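You operate a simulated robot arm through the tools that you are given. There is no shell and no other tool. Be economical: measure what you need, move in short steps, check, and stop when the job is done.

Carry out the task below with a simulated two-armed robot. There is one attempt and no reset: what you move stays moved.

## Task
Set the mixer and sheeter mode dials to HAND, then prove the feed's stop knob: in, main switch off, out.
Fine: the knob alone stops the feed; the other mode dials stay.

Only the result counts: the job must be done as asked and must still hold three seconds after the hand-in. Knocking over, shifting, dropping, spilling or breaking anything else fails it.

## Robot
Two 7-joint arms with fingered hands on one trunk, on a base that drives. Base frame: it is fixed to the floor where the robot stands at the start and does not move with it; the origin is under the middle of the robot, x ahead of it, y to its left, z up. Readings come in mm, degrees, newtons and seconds.
The left shoulder is at the start at [200, 135, 1070], the right one opposite. With the tool pointing down near the work surface each hand reaches from about 100 to 940 mm from the robot's upright axis, wherever it stands, measured 20 degrees to its own side. Places, roughly: belt mode dial [600, 0, 900]; blower mode dial [600, 0, 1100]; drive cabinet door [2600, -1400, 1100]; drive door latch [2400, -1300, 1100]; drive main switch [2600, -1400, 1100]; dryer mode dial [600, 0, 800]; feed cabinet door [1200, -400, 1000]; feed door latch [1000, -300, 1100]; feed lock pin [1200, -400, 1200]; feed main switch [1200, -400, 1100]; feed off button [1400, -500, 1300]; feed on button [1400, -500, 1400]; feed stop knob [1400, -500, 900]; heat cabinet door [3900, -2700, 1100]; heat door latch [3800, -2900, 1100]; heat main switch [3900, -2700, 1100]. Payload 4 kg a hand.
The TCP of each hand is the grasp point between the finger pads, 25 mm short of the fingertips. In the tool frame z runs along the fingers and y along their closing line. Largest opening 88 mm; the body of the gripper starts 29 mm behind the TCP. The gripper is a hand of 4 fingers: y runs from the thumb to the fingers, the wrist lies at [-13, -106, -174] in the tool frame.
Orientation is told as [roll, pitch, yaw] about the base's x, y, z axes, in that order, counted from this pose: with the fingers straight down and the wrist toward the robot, the tool's x, y and z point along [0, 1, 0], [1, 0, 0] and [0, 0, -1] of the base frame.

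## Interface
- The arms move only by the tool move_arm. It takes "left_plan", "right_plan" or both (then of equal length, played together; a hand with none holds still); each is a list of rows, each a list of 6 numbers: the shift along the tool's x, y, z in units of 30 mm (1.0 is 30 mm), then the turn, a rotation vector about the tool's x, y, z in units of 6 degrees (1.0 is 6 degrees). In form: [[dx, dy, dz, ax, ay, az], ...]. A call has 1 to 12 rows; each row shifts and turns the commanded pose from where the row before left it, along the tool's axes as they then stand. A call with a number of a shift or a turn outside -1 to 1 is refused whole. Each row takes 0.2 s and may step no farther than 50 mm and 8.6 degrees from the row before; otherwise, the whole call is refused. Where a pose cannot be reached the arm comes as near as it can. A force on the tool above 90 N (or 10 N above the force at the start of the call, whichever is more), or a blocked arm, ends the call early, and 0.2 s more pass. In this call time passes only in rows, and 0.2 s behind the last. The reply holds the time, the measured pose of the TCP, the force on the tool along the base axes, the opening and the grip force, in the units named above and with some noise, with the torque about the TCP (base axes, N m) and any sound that the robot's microphone picked up.
- Cameras (640 x 400 px; columns grow to the right, rows downward): "scene" is now at [151.4, -7.2, 1695.2]; the picture's right is [-0.11, -0.99, 0.00], its down [-0.50, 0.06, -0.87] and it looks along [0.86, -0.10, -0.50] (base axes); focal length 222 px, centre (320, 200). "left" rides on the left gripper at [-64, -83, -98] in its tool frame; the picture's right is [-0.62, -0.37, 0.69], its down [0.71, -0.63, 0.30] and it looks along [0.32, 0.68, 0.65] (tool axes); focal length 265 px, centre (320, 200). "right" rides on the right gripper at [64, -83, -98] in its tool frame; the picture's right is [-0.62, 0.37, -0.69], its down [-0.71, -0.63, 0.30] and it looks along [-0.32, 0.68, 0.65] (tool axes); focal length 265 px, centre (320, 200). There is no depth. A picture from a camera that has moved, and an enlarged one, comes with that camera's place and axes in the base frame and with its lens.
- grab_frame(camera): a new picture of that camera. It takes no simulated time.
- move_column(by): slides the trunk up (or, below 0, down) by that many mm; the arms and the scene camera ride with it, the base frame stays. It gives what a move gives, with no picture.
- roll_base(legs): drives the robot by 1 to 6 legs, each [ahead, left, turn to the left] in mm, mm and degrees, along the robot's own axes; the way and the turn of a leg run together, so that a leg with both is an arc; at most 1500 mm and 180 degrees a leg. The arms and the cameras ride along, it lands a little off, and it stops where it bumps. It gives what a move gives.
- finger_targets(index, middle, ring, thumb_bend, thumb_turn, hand): sets how far each is bent, from 0 (flat) to 1 (curled in); at 0.3 the hand is open as for a grip, at 0.7 the pads meet at the TCP. One left out holds its place. A second passes; each finger stops where it meets its share of the squeeze, and holds until it gets a number again. It is the only way to open and close the hand. It gives what a move gives, with no picture; readings hold the bend of each and the force on the fingers (four entries, about 0 where the hand has none), thumb and palm. thumb_turn goes from beside the hand (0) to across from the fingers (1), as for a grip.
- aim_head(pan, tilt): turns the head with the scene camera to pan (to the left, within 97 degrees either way) and tilt (down, from -29 to 69), counted from straight ahead of the robot. It gives what a move gives.
- zoom(camera, box): a new picture of the part [left, top, right, bottom] of that camera's present view, enlarged. It takes no simulated time.
- job_done(): hands the job in; it is judged then, once.

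Go step by step. Nothing tells you exact positions but the pictures and the camera data: compare them with the known pose of the tool, close in by small moves and look again before you grip or let go. The budget is 120 turns and 108 pictures, counting those below and the enlarged ones. Unless the task says otherwise, let go and move clear before handing in, and close with one line.

The tools are called after "Request:" by a JSON object that holds its "op" and its "data". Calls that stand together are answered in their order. move_arm: Moves the arms, as the interface text tells. Its arguments: {"type":"object","properties":{"left_plan":{"type":"array","items":{"type":"array","items":{"type":"number"}}},"right_plan":{"type":"array","items":{"type":"array","items":{"type":"number"}}}},"required":[]} The other tools are called the same way: move_column (by) slides the trunk up or down; finger_targets (index, middle, ring, thumb_bend, thumb_turn, hand) moves the fingers one by one; roll_base (legs) drives the base; aim_head (pan, tilt) turns the head that bears the scene camera; grab_frame (camera) takes a picture; zoom (camera, box) takes an enlarged picture of a part of a camera's view; job_done () hands the job in.

At the start:

```text
t: 0.0
left_position: [430.6, 162.8, 1551.4]
left_ee_rot: [0.0, 0.0, 0.0]
left_contact_force: [-0.5, 0.1, 0.4]
left_torque: [-0.02, -0.02, -0.03]
left_grip_width: 87.5
left_grasp_force: 0.1
left_shape: jaw
left_bend: [0.3, 0.3, 0.3, 0.3, 0.98]
left_finger forces: [0.0, 0.0, 0.0, 0.0, 0.0, 0.0]
right_position: [548.0, -233.9, 1628.3]
right_ee_rot: [0.0, 0.0, 0.0]
right_contact_force: [-0.6, 0.4, 0.3]
right_torque: [-0.02, 0.0, -0.02]
right_grip_width: 87.6
right_grasp_force: 0.2
right_shape: jaw
right_bend: [0.3, 0.3, 0.3, 0.3, 0.98]
right_finger forces: [0.0, 0.0, 0.0, 0.0, 0.1, 0.0]
trunk travel left (down, up): [-675.0, 95.0]
robot x, y, heading: [1.3, 2.6, -0.2]
head pan, tilt: [-6.4, 30.1]
```

scene: 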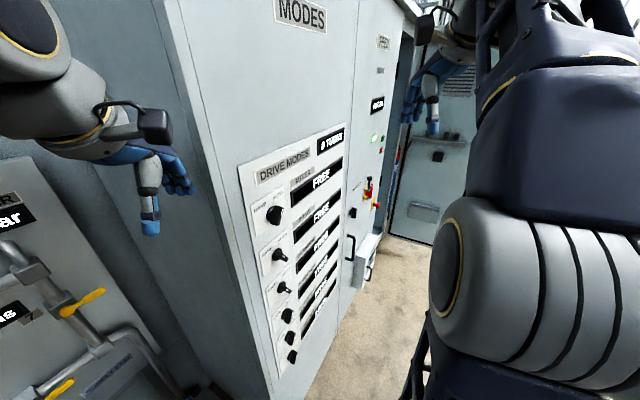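
right: 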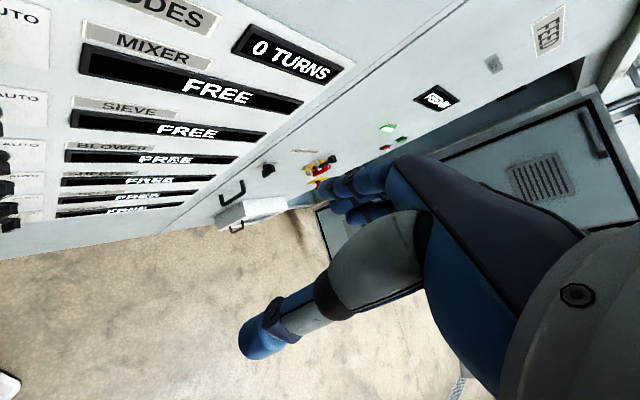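
left: 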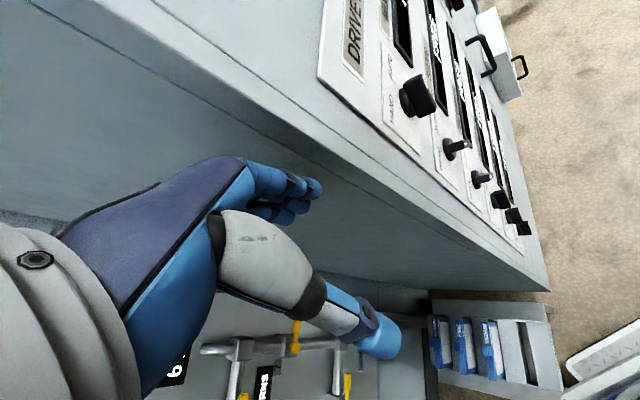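

I see a cabinet ahead with a column of mode dials, and the feed panel further along its face. I'll zoom in to read the labels.

Request:
{"op": "zoom", "data": {"camera": "scene", "box": [230, 120, 360, 380]}}

Request:
{"op": "zoom", "data": {"camera": "scene", "box": [330, 20, 480, 300]}}

Request:
{"op": "zoom", "data": {"camera": "left", "box": [320, 0, 560, 270]}}

Request:
{"op": "zoom", "data": {"camera": "right", "box": [200, 60, 460, 240]}}

```text
1.54 times, centred on (295, 250) of scene
camera zoom: at [151.4, -7.2, 1695.2], right [-0.11, -0.99, 0.0], down [-0.5, 0.06, -0.87], along [0.86, -0.1, -0.5], focal length 341 px, centre (358, 123)
```

zoom: 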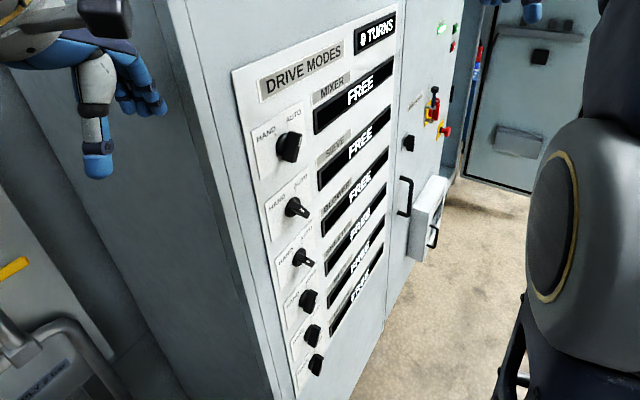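

```text
1.43 times, centred on (405, 160) of scene
camera zoom: at [151.4, -7.2, 1695.2], right [-0.11, -0.99, 0.0], down [-0.5, 0.06, -0.87], along [0.86, -0.1, -0.5], focal length 317 px, centre (199, 257)
```

zoom: 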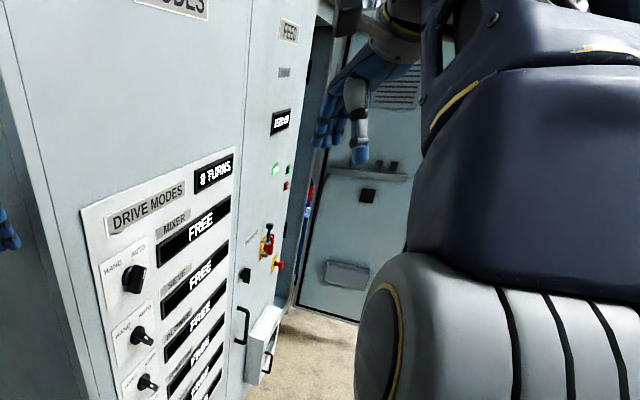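

```text
1.48 times, centred on (440, 135) of left
camera zoom: at [345.8, 98.8, 1649.1], right [-0.37, -0.62, -0.69], down [-0.63, 0.71, -0.3], along [0.68, 0.32, -0.65], focal length 393 px, centre (142, 296)
```

zoom: 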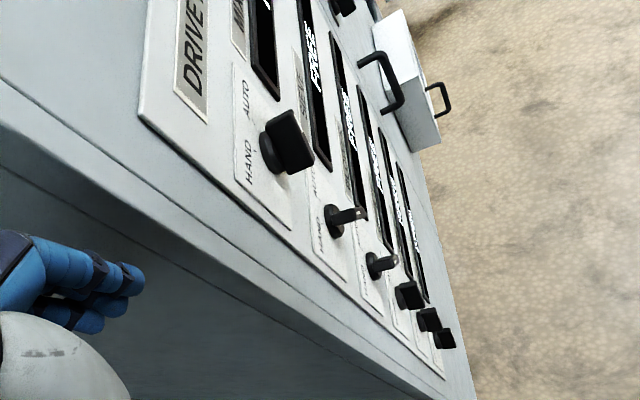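

```text
2.22 times, centred on (330, 150) of right
camera zoom: at [464.7, -170.3, 1727.2], right [0.37, -0.62, 0.69], down [-0.63, -0.71, -0.3], along [0.68, -0.32, -0.65], focal length 590 px, centre (298, 311)
```

zoom: 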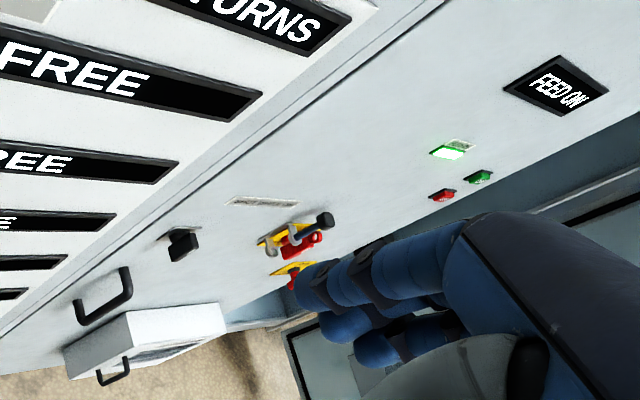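

The face of the cabinet runs away obliquely to my right. I'll look around before driving.

Request:
{"op": "aim_head", "data": {"pan": -75, "tilt": 35}}

Request:
{"op": "grab_frame", "data": {"camera": "scene"}}

Request:
{"op": "aim_head", "data": {"pan": 45, "tilt": 35}}

Request:
{"op": "grab_frame", "data": {"camera": "scene"}}

```text
t: 1.4
left_position: [430.4, 163.5, 1550.5]
left_ee_rot: [0.0, 0.0, 0.0]
left_contact_force: [-0.4, -0.3, -0.7]
left_torque: [0.0, 0.01, 0.01]
left_grip_width: 87.3
left_grasp_force: 0.1
left_shape: jaw
left_bend: [0.3, 0.3, 0.3, 0.3, 0.98]
left_finger forces: [0.0, 0.0, 0.1, 0.0, 0.1, 0.0]
right_position: [548.1, -235.2, 1628.9]
right_ee_rot: [0.0, 0.0, -0.1]
right_contact_force: [-0.1, 0.6, -0.6]
right_torque: [0.02, 0.0, 0.04]
right_grip_width: 87.8
right_grasp_force: 0.1
right_shape: jaw
right_bend: [0.3, 0.3, 0.3, 0.3, 0.98]
right_finger forces: [0.1, 0.0, 0.1, 0.0, 0.1, 0.0]
trunk travel left (down, up): [-675.0, 95.0]
robot x, y, heading: [3.1, -2.2, 0.1]
head pan, tilt: [-75.0, 35.0]
```

```text
100 pictures are left
camera scene: at [84.4, -82.2, 1687.5], right [-0.97, -0.26, 0.0], down [-0.15, 0.55, -0.82], along [0.21, -0.79, -0.57], focal length 222 px, centre (320, 200)
```

scene: 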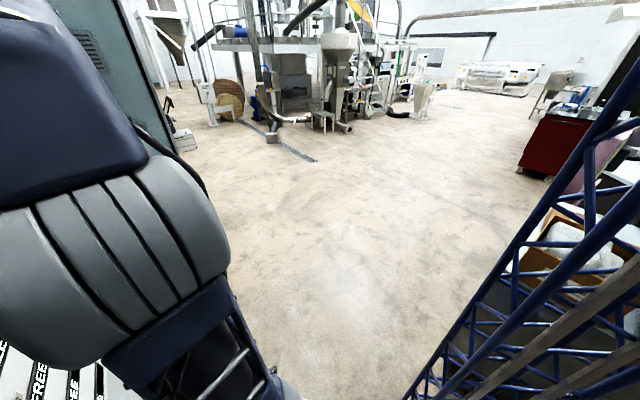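

```text
t: 3.4
left_position: [429.7, 162.8, 1551.5]
left_ee_rot: [-0.1, 0.0, -0.1]
left_contact_force: [-0.4, -0.1, 0.4]
left_torque: [-0.01, -0.01, -0.02]
left_grip_width: 87.4
left_grasp_force: 0.0
left_shape: jaw
left_bend: [0.3, 0.3, 0.3, 0.3, 0.98]
left_finger forces: [0.0, 0.1, 0.1, 0.1, 0.0, 0.0]
right_position: [548.4, -235.3, 1628.2]
right_ee_rot: [0.0, -0.1, -0.1]
right_contact_force: [-0.3, -0.5, -0.7]
right_torque: [0.0, 0.02, 0.01]
right_grip_width: 87.6
right_grasp_force: 0.0
right_shape: jaw
right_bend: [0.3, 0.3, 0.3, 0.3, 0.98]
right_finger forces: [0.1, 0.0, 0.0, 0.0, 0.0, 0.0]
trunk travel left (down, up): [-675.0, 95.0]
robot x, y, heading: [-2.8, 0.8, -0.0]
head pan, tilt: [45.0, 35.0]
```

```text
99 pictures are left
camera scene: at [123.9, 65.1, 1687.5], right [0.71, -0.71, 0.0], down [-0.41, -0.41, -0.82], along [0.58, 0.58, -0.57], focal length 222 px, centre (320, 200)
```

scene: 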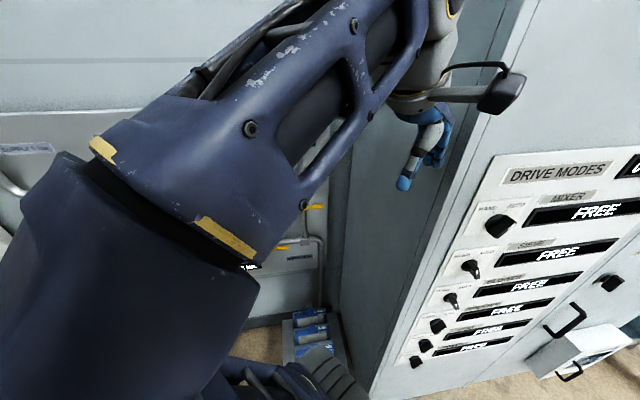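

The floor to the right is open. I'll drive right and then turn left to face the panel.

Request:
{"op": "roll_base", "data": {"legs": [[0, -600, 0], [0, 0, 52]]}}

Request:
{"op": "aim_head", "data": {"pan": 0, "tilt": 35}}

Request:
{"op": "grab_frame", "data": {"camera": "scene"}}

```text
t: 9.1
left_position: [135.8, -163.0, 1549.8]
left_ee_rot: [0.0, 0.1, 52.2]
left_contact_force: [0.3, 0.0, -0.2]
left_torque: [0.0, 0.0, -0.01]
left_grip_width: 87.4
left_grasp_force: 0.1
left_shape: jaw
left_bend: [0.3, 0.3, 0.3, 0.3, 0.98]
left_finger forces: [0.1, 0.0, 0.0, 0.1, 0.0, 0.0]
right_position: [521.0, -315.2, 1629.6]
right_ee_rot: [0.0, 0.0, 52.1]
right_contact_force: [-0.4, -0.2, 0.2]
right_torque: [0.0, -0.04, 0.02]
right_grip_width: 87.6
right_grasp_force: 0.2
right_shape: jaw
right_bend: [0.3, 0.3, 0.3, 0.3, 0.98]
right_finger forces: [0.0, 0.1, 0.0, 0.1, 0.0, 0.0]
trunk travel left (down, up): [-675.0, 95.0]
robot x, y, heading: [-0.2, -603.3, 52.0]
head pan, tilt: [45.0, 35.0]
```

```text
t: 10.3
left_position: [135.9, -163.1, 1551.2]
left_ee_rot: [0.0, 0.0, 52.1]
left_contact_force: [-0.5, 0.3, 0.0]
left_torque: [0.01, 0.0, -0.01]
left_grip_width: 87.6
left_grasp_force: 0.1
left_shape: jaw
left_bend: [0.3, 0.3, 0.3, 0.3, 0.98]
left_finger forces: [0.0, 0.0, 0.0, 0.0, 0.1, 0.0]
right_position: [521.9, -314.7, 1628.1]
right_ee_rot: [0.0, 0.0, 52.1]
right_contact_force: [0.0, -0.3, 0.3]
right_torque: [0.01, -0.04, 0.01]
right_grip_width: 87.7
right_grasp_force: 0.0
right_shape: jaw
right_bend: [0.3, 0.3, 0.3, 0.3, 0.98]
right_finger forces: [0.0, 0.0, 0.1, 0.0, 0.0, 0.1]
trunk travel left (down, up): [-675.0, 95.0]
robot x, y, heading: [-0.9, -603.0, 52.0]
head pan, tilt: [0.0, 35.0]
```

```text
98 pictures are left
camera scene: at [92.5, -483.2, 1687.5], right [0.79, -0.61, 0.0], down [-0.35, -0.45, -0.82], along [0.5, 0.65, -0.57], focal length 222 px, centre (320, 200)
```

scene: 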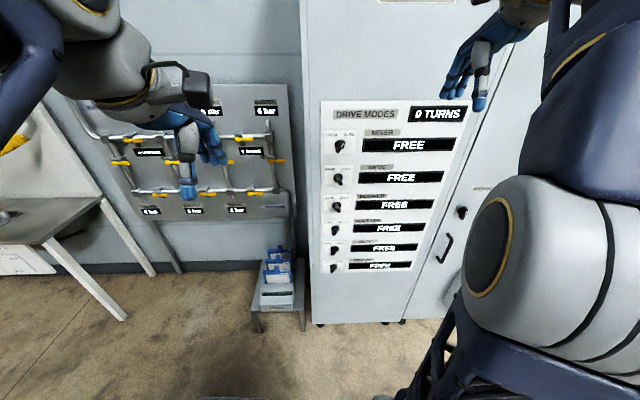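

The panel is now roughly frontal. I'll zoom in to read the dials.

Request:
{"op": "zoom", "data": {"camera": "scene", "box": [310, 95, 480, 201]}}

Request:
{"op": "zoom", "data": {"camera": "scene", "box": [310, 185, 480, 291]}}

```text
3.76 times, centred on (395, 148) of scene
camera zoom: at [92.5, -483.2, 1687.5], right [0.79, -0.61, 0.0], down [-0.35, -0.45, -0.82], along [0.5, 0.65, -0.57], focal length 835 px, centre (38, 396)
```

zoom: 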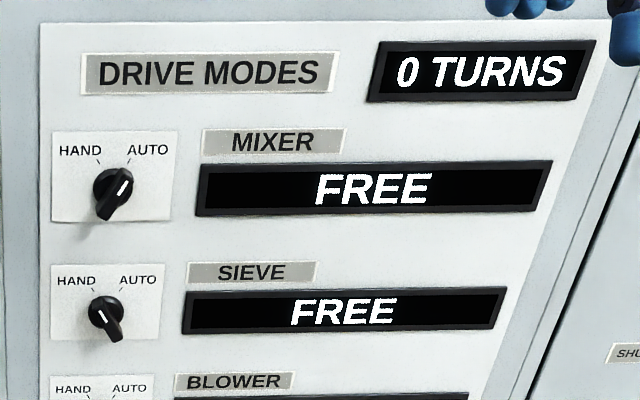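

```text
3.76 times, centred on (395, 238) of scene
camera zoom: at [92.5, -483.2, 1687.5], right [0.79, -0.61, 0.0], down [-0.35, -0.45, -0.82], along [0.5, 0.65, -0.57], focal length 835 px, centre (38, 57)
```

zoom: 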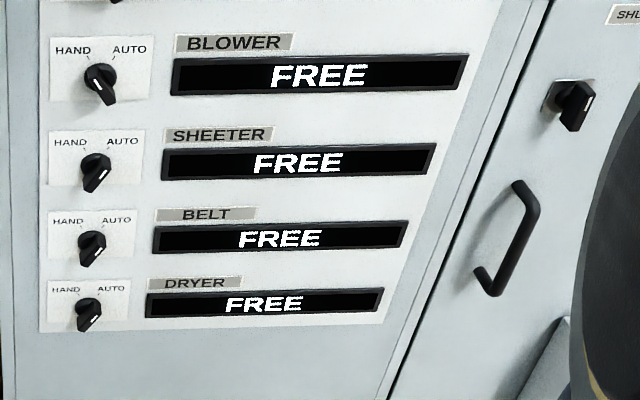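

Triangulation puts the dial column near (587, 47), with the mixer at z≈1410 and the sheeter at z≈1027. The panel plane is 0.6x+0.8y≈401. Mixer and sheeter are both on AUTO. I'll edge closer, then swing the right hand to point at the panel.

Request:
{"op": "roll_base", "data": {"legs": [[70, 0, 1]]}}

Request:
{"op": "move_arm", "data": {"right_plan": [[0.45, 0, 0, -1, 0, 0], [0.45, 0, 0, -1, 0, 0], [0.45, 0, 0, -1, 0, 0], [0.45, 0, 0, -1, 0, 0], [0.45, 0, 0, -1, 0, 0], [0.45, 0, 0, -1, 0, 0], [0.45, 0, 0, -1, 0, 0], [0.45, 0, 0, -1, 0, 0], [0.45, 0, 0, -1, 0, 0], [0.45, 0, 0, -1, 0, 0], [0.45, 0, 0, -1, 0, 0], [0.45, 0, 0, -1, 0, 0]]}}

Request:
{"op": "move_arm", "data": {"right_plan": [[0, 0, 0, -1, 0, 0], [0, 0, 0, -1, 0, 0], [0, 0, 0, -1, 0, 0], [0, -0.8, 0, 0, 0, -1], [0, -0.8, 0, 0, 0, -1], [0, -0.8, 0, 0, 0, -1], [0, -0.8, 0, 0, 0, -1], [0, -0.7, 0, 0, 0, -1], [0, 0, 0, 0, 0, -1], [0, 0, 0, 0, 0, -1], [0, 0, 0, 0, 0, -1], [0, 0, 0, 0, 0, -1]]}}

Request:
{"op": "grab_frame", "data": {"camera": "scene"}}

Request:
{"op": "grab_frame", "data": {"camera": "right"}}

```text
t: 11.3
left_position: [171.1, -105.3, 1551.0]
left_ee_rot: [0.0, 0.0, 53.0]
left_contact_force: [0.5, 0.5, 0.4]
left_torque: [0.02, 0.0, 0.01]
left_grip_width: 87.5
left_grasp_force: 0.0
left_shape: jaw
left_bend: [0.3, 0.3, 0.3, 0.3, 0.98]
left_finger forces: [0.1, 0.0, 0.0, 0.1, 0.0, 0.0]
right_position: [559.2, -250.5, 1628.9]
right_ee_rot: [0.0, -0.1, 53.0]
right_contact_force: [0.0, -0.6, 0.2]
right_torque: [-0.01, -0.02, 0.02]
right_grip_width: 87.7
right_grasp_force: 0.1
right_shape: jaw
right_bend: [0.3, 0.3, 0.3, 0.3, 0.98]
right_finger forces: [0.0, 0.1, 0.0, 0.0, 0.0, 0.1]
trunk travel left (down, up): [-675.0, 95.0]
robot x, y, heading: [43.7, -551.6, 52.8]
head pan, tilt: [0.0, 35.0]
```

```text
t: 13.9
left_position: [170.7, -104.6, 1550.4]
left_ee_rot: [0.0, 0.0, 53.0]
left_contact_force: [1.3, -0.4, 0.4]
left_torque: [-0.03, 0.0, 0.0]
left_grip_width: 87.7
left_grasp_force: 0.0
left_shape: jaw
left_bend: [0.3, 0.3, 0.3, 0.3, 0.98]
left_finger forces: [0.0, 0.0, 0.0, 0.1, 0.1, 0.0]
right_position: [428.5, -154.6, 1628.0]
right_ee_rot: [-0.1, -72.1, 53.2]
right_contact_force: [0.8, 0.6, -0.4]
right_torque: [0.01, 0.0, 0.01]
right_grip_width: 88.0
right_grasp_force: 0.0
right_shape: jaw
right_bend: [0.3, 0.3, 0.3, 0.3, 0.98]
right_finger forces: [0.0, 0.1, 0.0, 0.0, 0.1, 0.0]
trunk travel left (down, up): [-675.0, 95.0]
robot x, y, heading: [44.2, -547.0, 52.8]
head pan, tilt: [0.0, 35.0]
```

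```text
t: 16.5
left_position: [170.0, -106.0, 1550.3]
left_ee_rot: [0.0, 0.1, 53.1]
left_contact_force: [-0.2, 0.0, 0.5]
left_torque: [0.02, -0.02, 0.01]
left_grip_width: 87.5
left_grasp_force: 0.2
left_shape: jaw
left_bend: [0.3, 0.3, 0.3, 0.3, 0.98]
left_finger forces: [0.0, 0.0, 0.0, 0.0, 0.1, 0.0]
right_position: [448.5, -168.2, 1515.2]
right_ee_rot: [-90.0, -35.7, 143.1]
right_contact_force: [0.4, 0.3, 0.6]
right_torque: [-0.02, -0.01, -0.03]
right_grip_width: 87.5
right_grasp_force: 0.0
right_shape: jaw
right_bend: [0.3, 0.3, 0.3, 0.3, 0.98]
right_finger forces: [0.0, 0.0, 0.1, 0.0, 0.0, 0.1]
trunk travel left (down, up): [-675.0, 95.0]
robot x, y, heading: [42.2, -545.7, 53.1]
head pan, tilt: [0.0, 35.0]
```

```text
95 pictures are left
camera scene: at [132.8, -426.4, 1687.5], right [0.8, -0.6, 0.0], down [-0.34, -0.46, -0.82], along [0.49, 0.65, -0.57], focal length 222 px, centre (320, 200)
```

scene: 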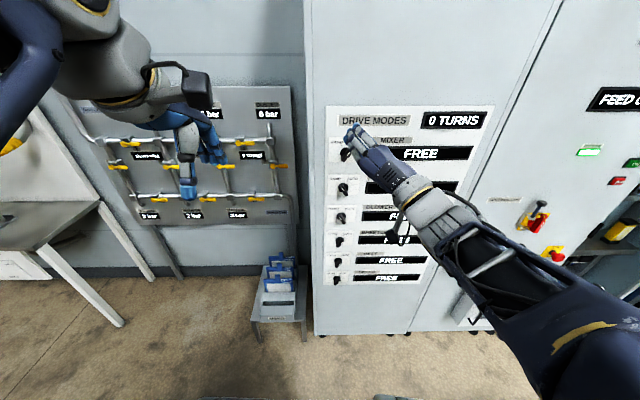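

```text
94 pictures are left
camera right: at [413.5, -264.3, 1414.3], right [-0.36, -0.59, 0.72], down [0.93, -0.31, 0.21], along [0.1, 0.74, 0.66], focal length 265 px, centre (320, 200)
```

right: 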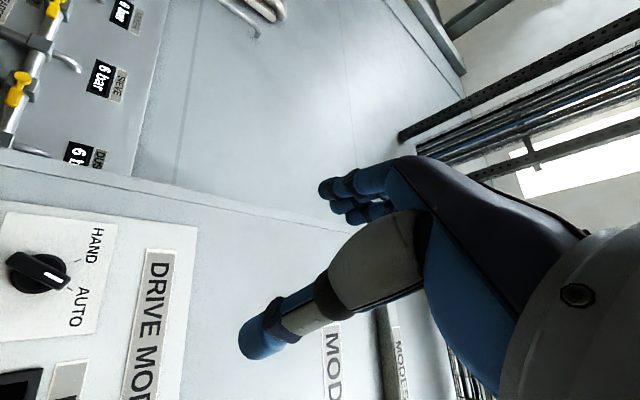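

The wrist pose works. From the hand camera the mixer dial axis is near e≈445, z≈1404, with ticks at ±30°. I'll line up in front of it with a standoff.

Request:
{"op": "move_arm", "data": {"right_plan": [[0.544, -0.29, 0.8, 0, 0, 0], [0.544, -0.29, 0.8, 0, 0, 0], [0.544, -0.29, 0.8, 0, 0, 0], [0.544, -0.29, 0.8, 0, 0, 0], [0.544, -0.29, 0.8, 0, 0, 0], [0.544, -0.29, 0.8, 0, 0, 0], [0, 0, 0, 0, 0, -0.95]]}}

Request:
{"op": "grab_frame", "data": {"camera": "right"}}

Request:
{"op": "zoom", "data": {"camera": "scene", "box": [310, 90, 470, 190]}}

```text
t: 18.1
left_position: [170.4, -105.6, 1550.3]
left_ee_rot: [0.0, 0.1, 52.9]
left_contact_force: [0.0, 0.5, 0.9]
left_torque: [0.0, -0.01, -0.03]
left_grip_width: 87.7
left_grasp_force: 0.1
left_shape: jaw
left_bend: [0.3, 0.3, 0.3, 0.3, 0.98]
left_finger forces: [0.1, 0.0, 0.0, 0.0, 0.1, 0.0]
right_position: [524.4, -43.7, 1405.6]
right_ee_rot: [-90.0, -30.2, 143.0]
right_contact_force: [0.2, 0.1, 0.7]
right_torque: [0.05, -0.01, 0.03]
right_grip_width: 87.7
right_grasp_force: 0.1
right_shape: jaw
right_bend: [0.3, 0.3, 0.3, 0.3, 0.98]
right_finger forces: [0.0, 0.0, 0.0, 0.0, 0.0, 0.1]
trunk travel left (down, up): [-675.0, 95.0]
robot x, y, heading: [40.9, -548.5, 53.1]
head pan, tilt: [0.0, 35.0]
```

```text
93 pictures are left
camera right: at [496.5, -147.0, 1309.3], right [-0.42, -0.55, 0.72], down [0.91, -0.3, 0.3], along [0.05, 0.78, 0.62], focal length 265 px, centre (320, 200)
```

right: 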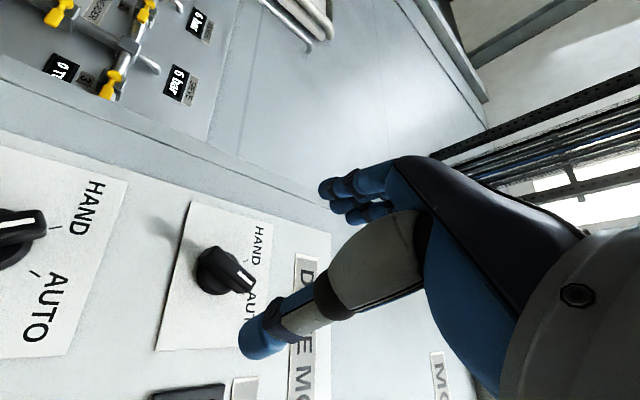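

```text
4.00 times, centred on (390, 140) of scene
camera zoom: at [132.9, -426.4, 1687.5], right [0.8, -0.6, 0.0], down [-0.34, -0.46, -0.82], along [0.49, 0.65, -0.57], focal length 887 px, centre (40, 440)
```

zoom: 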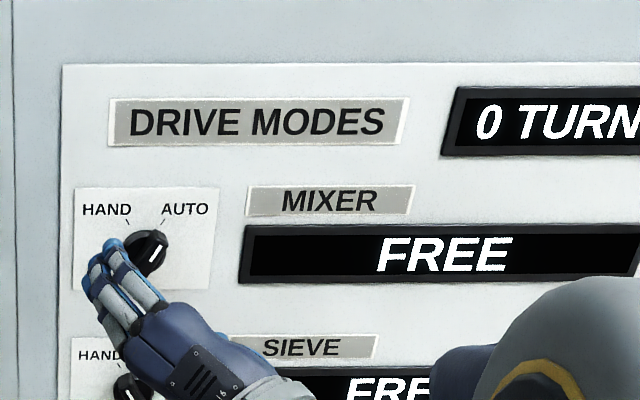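

I'm aligned within a few mm. I'll advance most of the way, then look.

Request:
{"op": "move_arm", "data": {"right_plan": [[0, 0, 0.8, 0, 0, 0], [0, 0, 0.8, 0, 0, 0], [0, 0, 0.6, 0, 0, 0]]}}

Request:
{"op": "grab_frame", "data": {"camera": "right"}}

Request:
{"op": "zoom", "data": {"camera": "scene", "box": [310, 100, 406, 160]}}

```text
t: 18.9
left_position: [171.0, -105.0, 1551.2]
left_ee_rot: [0.0, 0.0, 53.0]
left_contact_force: [-0.2, -0.1, 1.1]
left_torque: [-0.01, 0.0, 0.0]
left_grip_width: 87.6
left_grasp_force: 0.1
left_shape: jaw
left_bend: [0.3, 0.3, 0.3, 0.3, 0.98]
left_finger forces: [0.0, 0.1, 0.1, 0.1, 0.0, 0.0]
right_position: [563.5, 9.6, 1405.2]
right_ee_rot: [-90.0, -30.2, 143.1]
right_contact_force: [0.0, 0.3, 0.0]
right_torque: [0.0, -0.01, -0.01]
right_grip_width: 87.5
right_grasp_force: 0.1
right_shape: jaw
right_bend: [0.3, 0.3, 0.3, 0.3, 0.98]
right_finger forces: [0.0, 0.0, 0.0, 0.0, 0.0, 0.0]
trunk travel left (down, up): [-675.0, 95.0]
robot x, y, heading: [39.1, -545.7, 52.6]
head pan, tilt: [0.0, 35.0]
```

```text
91 pictures are left
camera right: at [535.8, -92.9, 1308.4], right [-0.42, -0.55, 0.72], down [0.91, -0.3, 0.3], along [0.05, 0.78, 0.62], focal length 265 px, centre (320, 200)
```

right: 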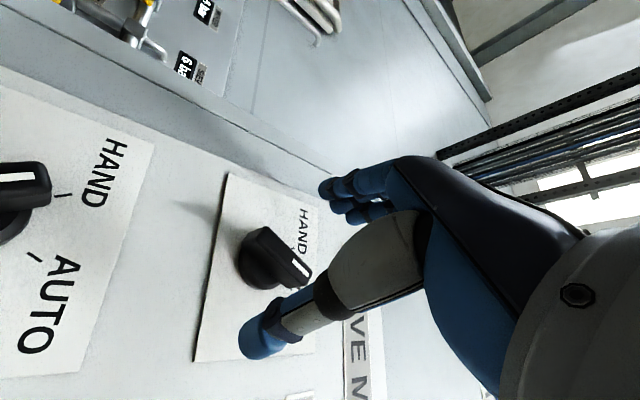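

```text
6.67 times, centred on (358, 130) of scene
camera zoom: at [132.7, -426.6, 1687.5], right [0.8, -0.6, 0.0], down [-0.34, -0.46, -0.82], along [0.49, 0.65, -0.57], focal length 1479 px, centre (67, 667)
```

zoom: 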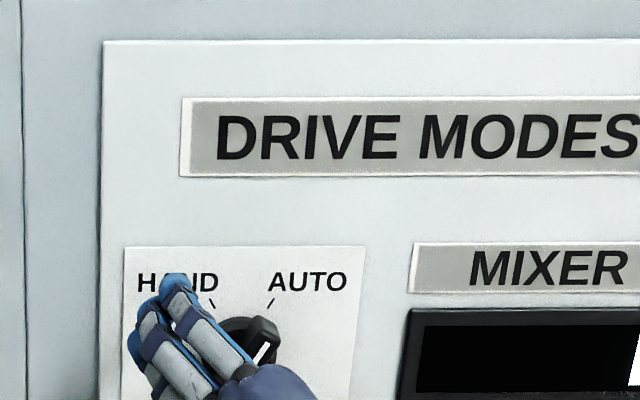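

The knob sits between thumb and fingers. I'll go 20 mm further and then close gently.

Request:
{"op": "move_arm", "data": {"right_plan": [[0, 0, 0.35, 0, 0, 0], [0, 0, 0.35, 0, 0, 0]]}}

Request:
{"op": "grab_frame", "data": {"camera": "right"}}

```text
t: 19.5
left_position: [171.1, -105.3, 1551.1]
left_ee_rot: [0.0, 0.0, 53.0]
left_contact_force: [-0.2, 0.9, 0.1]
left_torque: [0.01, -0.03, 0.0]
left_grip_width: 87.7
left_grasp_force: 0.0
left_shape: jaw
left_bend: [0.3, 0.3, 0.3, 0.3, 0.98]
left_finger forces: [0.1, 0.1, 0.0, 0.0, 0.0, 0.0]
right_position: [574.1, 26.6, 1404.9]
right_ee_rot: [-89.9, -30.4, 143.0]
right_contact_force: [0.1, 0.2, 0.3]
right_torque: [-0.02, 0.01, -0.06]
right_grip_width: 88.0
right_grasp_force: 0.0
right_shape: jaw
right_bend: [0.3, 0.3, 0.3, 0.3, 0.98]
right_finger forces: [0.0, 0.1, 0.0, 0.0, 0.0, 0.0]
trunk travel left (down, up): [-675.0, 95.0]
robot x, y, heading: [41.7, -545.3, 53.2]
head pan, tilt: [0.0, 35.0]
```

```text
89 pictures are left
camera right: at [547.4, -76.8, 1307.8], right [-0.42, -0.55, 0.72], down [0.91, -0.3, 0.3], along [0.05, 0.78, 0.62], focal length 265 px, centre (320, 200)
```

right: 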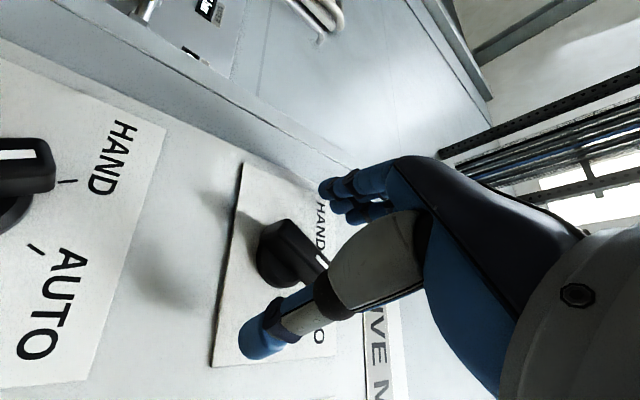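

Now I'll close the fingers onto the bar.

Request:
{"op": "finger_targets", "data": {"hand": "right", "index": 0.68, "middle": 0.68, "ring": 0.68, "thumb_bend": 0.68}}

Request:
{"op": "grab_frame", "data": {"camera": "right"}}

Request:
{"op": "zoom", "data": {"camera": "scene", "box": [310, 100, 406, 160]}}

```text
t: 20.5
left_position: [172.1, -105.4, 1551.0]
left_ee_rot: [0.0, -0.1, 53.1]
left_contact_force: [0.3, -0.2, -0.1]
left_torque: [-0.03, -0.01, 0.03]
left_grip_width: 87.5
left_grasp_force: 0.1
left_shape: jaw
left_bend: [0.3, 0.3, 0.3, 0.3, 0.98]
left_finger forces: [0.1, 0.0, 0.1, 0.0, 0.0, 0.0]
right_position: [574.9, 25.3, 1405.8]
right_ee_rot: [-90.1, -30.3, 143.0]
right_contact_force: [0.3, -1.0, 0.7]
right_torque: [0.01, 0.0, -0.02]
right_grip_width: 8.1
right_grasp_force: 2.3
right_shape: fingers
right_bend: [0.67, 0.67, 0.67, 0.65, 0.98]
right_finger forces: [0.7, 0.8, 0.6, 0.0, 2.4, 0.0]
trunk travel left (down, up): [-675.0, 95.0]
robot x, y, heading: [42.9, -543.3, 53.0]
head pan, tilt: [0.0, 35.0]
```

```text
88 pictures are left
camera right: at [547.5, -76.9, 1308.0], right [-0.42, -0.55, 0.72], down [0.91, -0.3, 0.3], along [0.05, 0.78, 0.62], focal length 265 px, centre (320, 200)
```

right: 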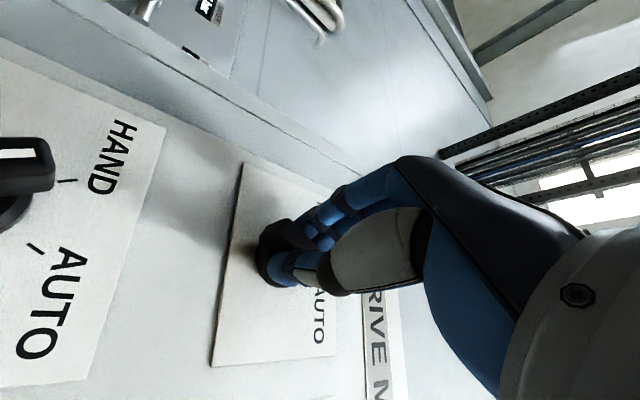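

```text
6.67 times, centred on (358, 130) of scene
camera zoom: at [132.9, -426.4, 1687.5], right [0.8, -0.6, 0.0], down [-0.34, -0.46, -0.82], along [0.49, 0.65, -0.57], focal length 1479 px, centre (67, 667)
```

zoom: 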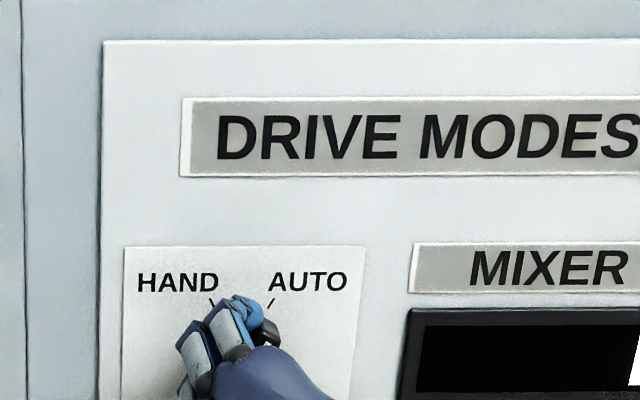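

I have the bar gripped. I'll tighten a little and turn 60° toward HAND.

Request:
{"op": "finger_targets", "data": {"hand": "right", "index": 0.75, "middle": 0.75, "ring": 0.75, "thumb_bend": 0.75}}

Request:
{"op": "move_arm", "data": {"right_plan": [[0, 0, 0, 0, 0, -1], [0, 0, 0, 0, 0, -1], [0, 0, 0, 0, 0, -1], [0, 0, 0, 0, 0, -1], [0, 0, 0, 0, 0, -1], [0, 0, 0, 0, 0, -1], [0, 0, 0, 0, 0, -1], [0, 0, 0, 0, 0, -1], [0, 0, 0, 0, 0, -1], [0, 0, 0, 0, 0, -1]]}}

Request:
{"op": "zoom", "data": {"camera": "scene", "box": [310, 95, 486, 205]}}

Request:
{"op": "grab_frame", "data": {"camera": "right"}}

```text
t: 21.5
left_position: [171.4, -104.2, 1551.1]
left_ee_rot: [0.0, 0.0, 53.0]
left_contact_force: [-0.3, 0.0, 0.3]
left_torque: [0.0, -0.04, -0.02]
left_grip_width: 87.5
left_grasp_force: 0.0
left_shape: jaw
left_bend: [0.3, 0.3, 0.3, 0.3, 0.98]
left_finger forces: [0.1, 0.0, 0.0, 0.0, 0.1, 0.0]
right_position: [573.7, 25.7, 1406.3]
right_ee_rot: [-90.1, -30.2, 143.2]
right_contact_force: [-0.1, 14.9, 8.2]
right_torque: [-0.13, -0.16, 0.17]
right_grip_width: 5.8
right_grasp_force: 14.0
right_shape: fingers
right_bend: [0.73, 0.73, 0.72, 0.66, 0.97]
right_finger forces: [6.5, 6.1, 6.6, 0.1, 8.3, 0.1]
trunk travel left (down, up): [-675.0, 95.0]
robot x, y, heading: [41.6, -547.7, 52.8]
head pan, tilt: [0.0, 35.0]
```

```text
t: 23.7
left_position: [171.3, -105.0, 1549.7]
left_ee_rot: [0.0, 0.1, 53.0]
left_contact_force: [1.1, -0.7, 0.4]
left_torque: [0.03, -0.01, -0.02]
left_grip_width: 87.8
left_grasp_force: 0.0
left_shape: jaw
left_bend: [0.3, 0.3, 0.3, 0.3, 0.98]
left_finger forces: [0.2, 0.0, 0.0, 0.0, 0.1, 0.2]
right_position: [575.7, 26.7, 1403.6]
right_ee_rot: [-89.9, 29.9, 143.2]
right_contact_force: [-5.6, 10.6, -0.2]
right_torque: [-0.01, -0.01, 0.18]
right_grip_width: 5.5
right_grasp_force: 12.7
right_shape: fingers
right_bend: [0.73, 0.73, 0.74, 0.68, 0.96]
right_finger forces: [10.8, 5.1, 2.4, 0.1, 7.4, 0.0]
trunk travel left (down, up): [-675.0, 95.0]
robot x, y, heading: [39.4, -545.6, 53.0]
head pan, tilt: [0.0, 35.0]
```

```text
3.64 times, centred on (398, 150) of scene
camera zoom: at [132.5, -425.9, 1687.4], right [0.8, -0.6, 0.0], down [-0.34, -0.46, -0.82], along [0.49, 0.65, -0.57], focal length 807 px, centre (36, 382)
```

zoom: 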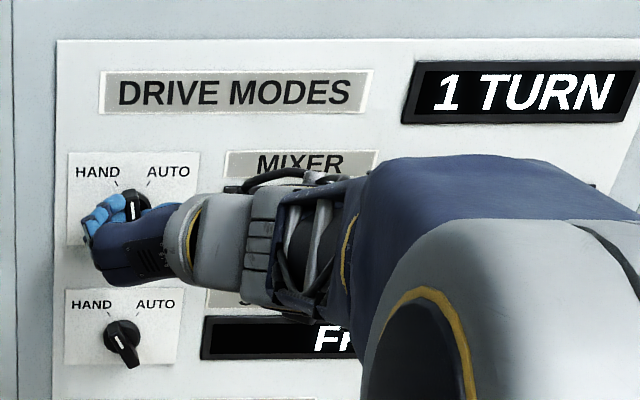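

```text
85 pictures are left
camera right: at [599.1, -115.1, 1390.2], right [-0.92, -0.18, 0.36], down [0.34, 0.13, 0.93], along [-0.21, 0.98, -0.06], focal length 265 px, centre (320, 200)
```

right: 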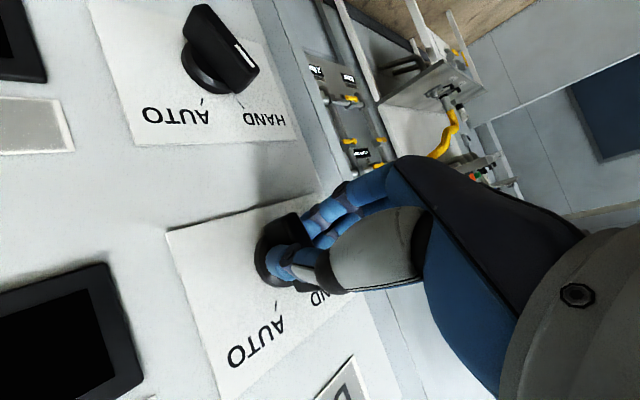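

The counter reads 1 TURN. I'll release and back off to check the mixer.

Request:
{"op": "finger_targets", "data": {"hand": "right", "index": 0.3, "middle": 0.3, "ring": 0.3, "thumb_bend": 0.3}}

Request:
{"op": "move_arm", "data": {"right_plan": [[0, 0, -0.9, 0, 0, 0], [0, 0, -0.9, 0, 0, 0], [0, 0, -0.9, 0, 0, 0]]}}

Request:
{"op": "grab_frame", "data": {"camera": "right"}}

Request:
{"op": "zoom", "data": {"camera": "scene", "box": [310, 95, 486, 205]}}

```text
t: 24.7
left_position: [170.4, -106.3, 1550.2]
left_ee_rot: [-0.1, 0.0, 52.9]
left_contact_force: [-0.9, -0.4, 0.1]
left_torque: [0.04, -0.02, -0.01]
left_grip_width: 87.8
left_grasp_force: 0.1
left_shape: jaw
left_bend: [0.3, 0.3, 0.3, 0.3, 0.98]
left_finger forces: [0.0, 0.0, 0.0, 0.0, 0.1, 0.1]
right_position: [575.2, 25.0, 1403.7]
right_ee_rot: [-90.0, 29.7, 143.1]
right_contact_force: [-0.5, 0.4, -0.3]
right_torque: [-0.01, -0.03, -0.01]
right_grip_width: 84.2
right_grasp_force: 0.0
right_shape: fingers
right_bend: [0.3, 0.3, 0.3, 0.3, 0.97]
right_finger forces: [0.0, 0.0, 0.0, 0.0, 0.1, 0.1]
trunk travel left (down, up): [-675.0, 95.0]
robot x, y, heading: [43.1, -546.4, 53.0]
head pan, tilt: [0.0, 35.0]
```

```text
t: 25.5
left_position: [170.9, -105.9, 1550.1]
left_ee_rot: [0.0, 0.0, 53.1]
left_contact_force: [0.2, -0.3, 0.6]
left_torque: [-0.03, 0.03, -0.02]
left_grip_width: 87.6
left_grasp_force: 0.0
left_shape: jaw
left_bend: [0.3, 0.3, 0.3, 0.3, 0.98]
left_finger forces: [0.0, 0.1, 0.0, 0.0, 0.0, 0.1]
right_position: [527.6, -39.2, 1405.7]
right_ee_rot: [-90.0, 29.6, 143.1]
right_contact_force: [-0.4, -0.3, -0.5]
right_torque: [-0.02, 0.01, 0.02]
right_grip_width: 84.7
right_grasp_force: 0.0
right_shape: fingers
right_bend: [0.3, 0.3, 0.3, 0.3, 0.97]
right_finger forces: [0.0, 0.1, 0.0, 0.0, 0.0, 0.0]
trunk travel left (down, up): [-675.0, 95.0]
robot x, y, heading: [42.6, -546.6, 52.8]
head pan, tilt: [0.0, 35.0]
```

```text
84 pictures are left
camera right: at [551.8, -179.8, 1391.8], right [-0.92, -0.18, 0.36], down [0.34, 0.13, 0.93], along [-0.21, 0.98, -0.06], focal length 265 px, centre (320, 200)
```

right: 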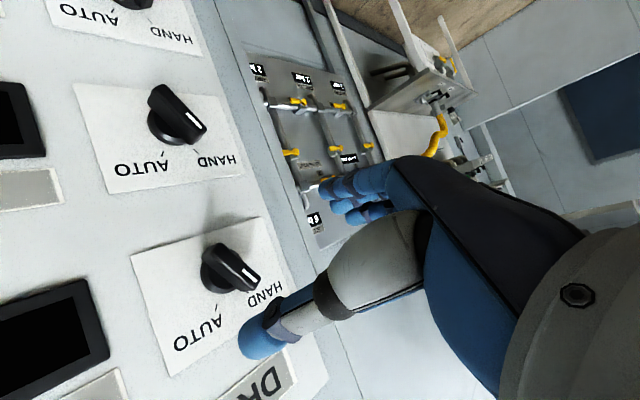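

```text
3.64 times, centred on (398, 150) of scene
camera zoom: at [133.0, -426.1, 1687.5], right [0.8, -0.6, 0.0], down [-0.34, -0.46, -0.82], along [0.49, 0.65, -0.57], focal length 807 px, centre (36, 382)
```

zoom: 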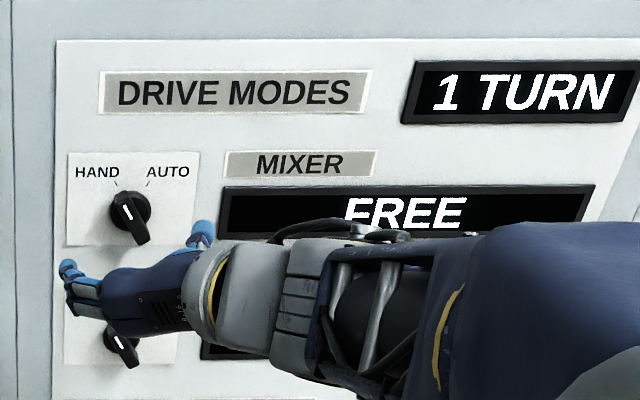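

Mixer is on HAND. I'll rotate the hand back and lower the trunk to sheeter height.

Request:
{"op": "move_arm", "data": {"right_plan": [[0, 0, 0, 0, 0, 1], [0, 0, 0, 0, 0, 1], [0, 0, 0, 0, 0, 1], [0, 0, 0, 0, 0, 1], [0, 0, 0, 0, 0, 1], [0, 0, 0, 0, 0, 1], [0, 0, 0, 0, 0, 1], [0, 0, 0, 0, 0, 1], [0, 0, 0, 0, 0, 1], [0, 0, 0, 0, 0, 1]]}}

Request:
{"op": "move_column", "data": {"by": -378}}

Request:
{"op": "grab_frame", "data": {"camera": "right"}}

Request:
{"op": "grab_frame", "data": {"camera": "scene"}}

```text
t: 27.7
left_position: [170.1, -106.5, 1551.2]
left_ee_rot: [-0.1, 0.0, 53.1]
left_contact_force: [0.0, -0.3, -0.8]
left_torque: [0.02, -0.01, -0.02]
left_grip_width: 87.6
left_grasp_force: 0.0
left_shape: jaw
left_bend: [0.3, 0.3, 0.3, 0.3, 0.98]
left_finger forces: [0.0, 0.1, 0.0, 0.0, 0.0, 0.0]
right_position: [527.6, -38.4, 1406.5]
right_ee_rot: [-90.0, -30.4, 143.1]
right_contact_force: [-0.3, 0.4, 0.1]
right_torque: [0.0, 0.03, -0.01]
right_grip_width: 84.2
right_grasp_force: 0.0
right_shape: fingers
right_bend: [0.3, 0.3, 0.3, 0.3, 0.97]
right_finger forces: [0.0, 0.1, 0.1, 0.0, 0.0, 0.0]
trunk travel left (down, up): [-675.0, 95.0]
robot x, y, heading: [39.9, -550.0, 53.0]
head pan, tilt: [0.0, 35.0]
```

```text
t: 31.3
left_position: [170.9, -105.8, 1172.3]
left_ee_rot: [0.0, 0.0, 53.1]
left_contact_force: [0.3, -0.2, 0.5]
left_torque: [-0.01, -0.01, 0.0]
left_grip_width: 87.5
left_grasp_force: 0.0
left_shape: jaw
left_bend: [0.3, 0.3, 0.3, 0.3, 0.98]
left_finger forces: [0.1, 0.1, 0.0, 0.0, 0.0, 0.0]
right_position: [527.2, -38.3, 1027.9]
right_ee_rot: [-90.0, -30.3, 143.0]
right_contact_force: [-0.7, -0.1, -0.1]
right_torque: [-0.01, -0.02, 0.01]
right_grip_width: 84.5
right_grasp_force: 0.0
right_shape: fingers
right_bend: [0.3, 0.3, 0.3, 0.3, 0.97]
right_finger forces: [0.0, 0.0, 0.0, 0.1, 0.0, 0.0]
trunk travel left (down, up): [-297.0, 473.0]
robot x, y, heading: [42.3, -544.7, 53.0]
head pan, tilt: [0.0, 35.0]
```

```text
82 pictures are left
camera right: at [499.1, -140.9, 930.3], right [-0.42, -0.55, 0.72], down [0.91, -0.3, 0.3], along [0.05, 0.78, 0.62], focal length 265 px, centre (320, 200)
```

right: 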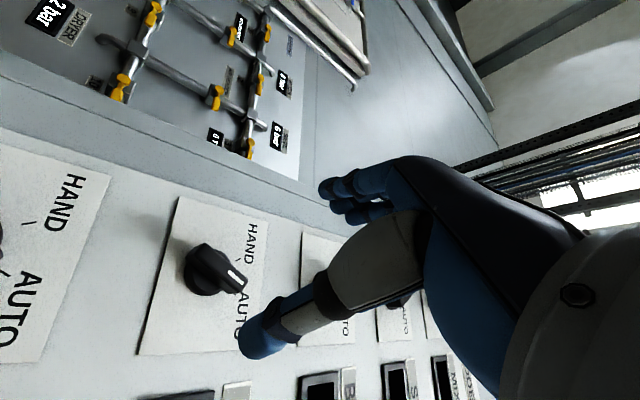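

```text
81 pictures are left
camera scene: at [132.8, -426.5, 1309.5], right [0.8, -0.6, 0.0], down [-0.34, -0.46, -0.82], along [0.49, 0.65, -0.57], focal length 222 px, centre (320, 200)
```

scene: 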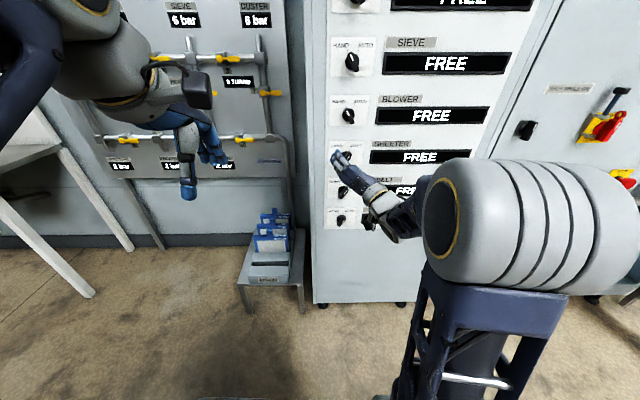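

Three dials are visible above this one, so it is the sheeter, about 15 mm lower than my TCP. I'll lower slightly and check.

Request:
{"op": "move_column", "data": {"by": -15}}

Request:
{"op": "move_arm", "data": {"right_plan": [[0, 0, 0.8, 0, 0, 0], [0, 0, 0.8, 0, 0, 0], [0, 0, 0.4, 0, 0, 0]]}}

Request:
{"op": "grab_frame", "data": {"camera": "right"}}

Request:
{"op": "zoom", "data": {"camera": "scene", "box": [310, 130, 438, 210]}}

```text
t: 31.9
left_position: [170.6, -106.5, 1157.4]
left_ee_rot: [0.0, -0.1, 53.0]
left_contact_force: [0.1, -0.2, -0.3]
left_torque: [0.03, 0.0, 0.0]
left_grip_width: 87.4
left_grasp_force: 0.0
left_shape: jaw
left_bend: [0.3, 0.3, 0.3, 0.3, 0.98]
left_finger forces: [0.1, 0.0, 0.0, 0.0, 0.0, 0.0]
right_position: [526.5, -39.2, 1014.2]
right_ee_rot: [-90.1, -30.3, 143.0]
right_contact_force: [0.7, 0.0, 0.7]
right_torque: [0.02, 0.01, 0.04]
right_grip_width: 84.6
right_grasp_force: 0.2
right_shape: fingers
right_bend: [0.3, 0.3, 0.3, 0.3, 0.97]
right_finger forces: [0.0, 0.0, 0.0, 0.0, 0.0, 0.1]
trunk travel left (down, up): [-282.0, 488.0]
robot x, y, heading: [41.1, -546.0, 53.1]
head pan, tilt: [0.0, 35.0]
```

```text
t: 32.8
left_position: [170.1, -106.2, 1158.0]
left_ee_rot: [0.0, 0.0, 53.0]
left_contact_force: [-0.2, 0.3, -0.3]
left_torque: [0.0, 0.02, 0.04]
left_grip_width: 87.8
left_grasp_force: 0.0
left_shape: jaw
left_bend: [0.3, 0.3, 0.3, 0.3, 0.98]
left_finger forces: [0.0, 0.0, 0.0, 0.0, 0.1, 0.1]
right_position: [562.7, 8.8, 1013.8]
right_ee_rot: [-90.1, -30.3, 143.1]
right_contact_force: [0.4, 0.5, -0.1]
right_torque: [-0.06, 0.0, 0.05]
right_grip_width: 84.3
right_grasp_force: 0.0
right_shape: fingers
right_bend: [0.3, 0.3, 0.3, 0.3, 0.97]
right_finger forces: [0.1, 0.1, 0.0, 0.0, 0.0, 0.0]
trunk travel left (down, up): [-282.0, 488.0]
robot x, y, heading: [45.4, -547.1, 52.9]
head pan, tilt: [0.0, 35.0]
```

```text
80 pictures are left
camera right: at [536.1, -93.6, 916.0], right [-0.42, -0.55, 0.72], down [0.91, -0.3, 0.3], along [0.05, 0.78, 0.62], focal length 265 px, centre (320, 200)
```

right: 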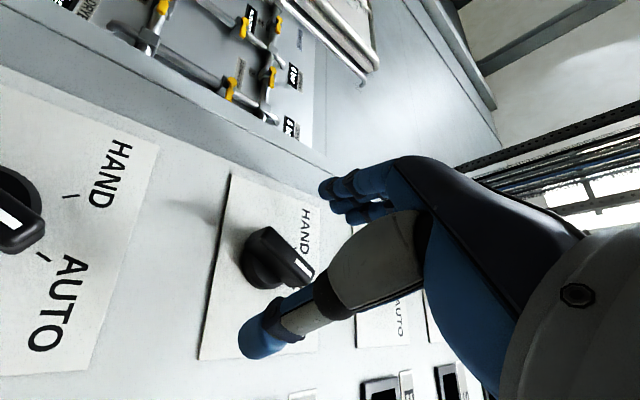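

```text
5.00 times, centred on (374, 170) of scene
camera zoom: at [132.8, -426.5, 1294.5], right [0.8, -0.6, 0.0], down [-0.34, -0.46, -0.82], along [0.49, 0.65, -0.57], focal length 1109 px, centre (50, 350)
```

zoom: 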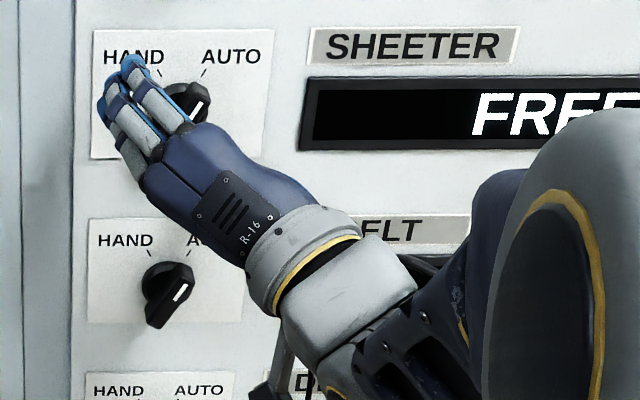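

It's nearly identical to the mixer view at the same standoff. I'll advance, grip and turn the same way.

Request:
{"op": "move_arm", "data": {"right_plan": [[0, 0, 0.36, 0, 0, 0], [0, 0, 0.36, 0, 0, 0]]}}

Request:
{"op": "finger_targets", "data": {"hand": "right", "index": 0.75, "middle": 0.75, "ring": 0.75, "thumb_bend": 0.75}}

Request:
{"op": "grab_frame", "data": {"camera": "right"}}

```text
t: 33.4
left_position: [171.3, -105.8, 1158.3]
left_ee_rot: [0.0, 0.0, 53.1]
left_contact_force: [0.9, -0.6, -0.6]
left_torque: [0.0, -0.01, 0.01]
left_grip_width: 87.7
left_grasp_force: 0.1
left_shape: jaw
left_bend: [0.3, 0.3, 0.3, 0.3, 0.98]
left_finger forces: [0.0, 0.0, 0.0, 0.0, 0.0, 0.0]
right_position: [575.0, 28.0, 1014.1]
right_ee_rot: [-90.0, -30.2, 143.0]
right_contact_force: [-0.5, -0.1, -0.4]
right_torque: [-0.01, 0.02, -0.05]
right_grip_width: 84.2
right_grasp_force: 0.1
right_shape: fingers
right_bend: [0.3, 0.3, 0.3, 0.3, 0.97]
right_finger forces: [0.0, 0.0, 0.0, 0.1, 0.1, 0.0]
trunk travel left (down, up): [-282.0, 488.0]
robot x, y, heading: [45.1, -550.5, 53.0]
head pan, tilt: [0.0, 35.0]
```

```text
t: 34.4
left_position: [171.8, -106.4, 1157.0]
left_ee_rot: [0.0, 0.1, 53.0]
left_contact_force: [-0.1, -1.2, 0.0]
left_torque: [-0.01, 0.01, -0.02]
left_grip_width: 87.6
left_grasp_force: 0.0
left_shape: jaw
left_bend: [0.3, 0.3, 0.3, 0.3, 0.98]
left_finger forces: [0.1, 0.1, 0.1, 0.0, 0.0, 0.1]
right_position: [574.7, 27.6, 1013.0]
right_ee_rot: [-90.1, -30.3, 143.2]
right_contact_force: [-0.7, 16.0, 8.2]
right_torque: [-0.15, -0.16, 0.14]
right_grip_width: 5.7
right_grasp_force: 14.4
right_shape: fingers
right_bend: [0.73, 0.72, 0.72, 0.67, 0.97]
right_finger forces: [6.9, 6.5, 7.2, 0.1, 7.7, 0.1]
trunk travel left (down, up): [-282.0, 488.0]
robot x, y, heading: [42.3, -547.5, 53.0]
head pan, tilt: [0.0, 35.0]
```

```text
78 pictures are left
camera right: at [547.8, -75.0, 916.4], right [-0.42, -0.55, 0.72], down [0.91, -0.3, 0.3], along [0.05, 0.78, 0.63], focal length 265 px, centre (320, 200)
```

right: 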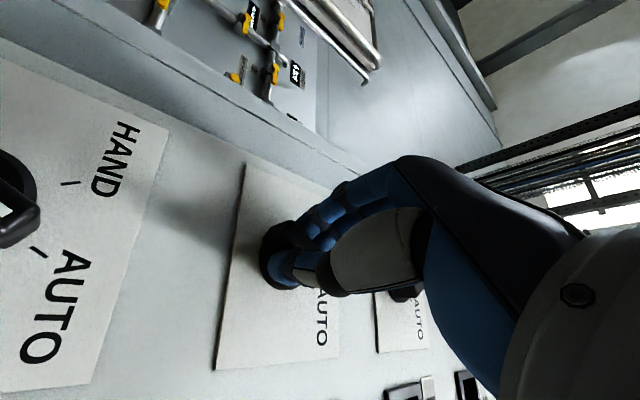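

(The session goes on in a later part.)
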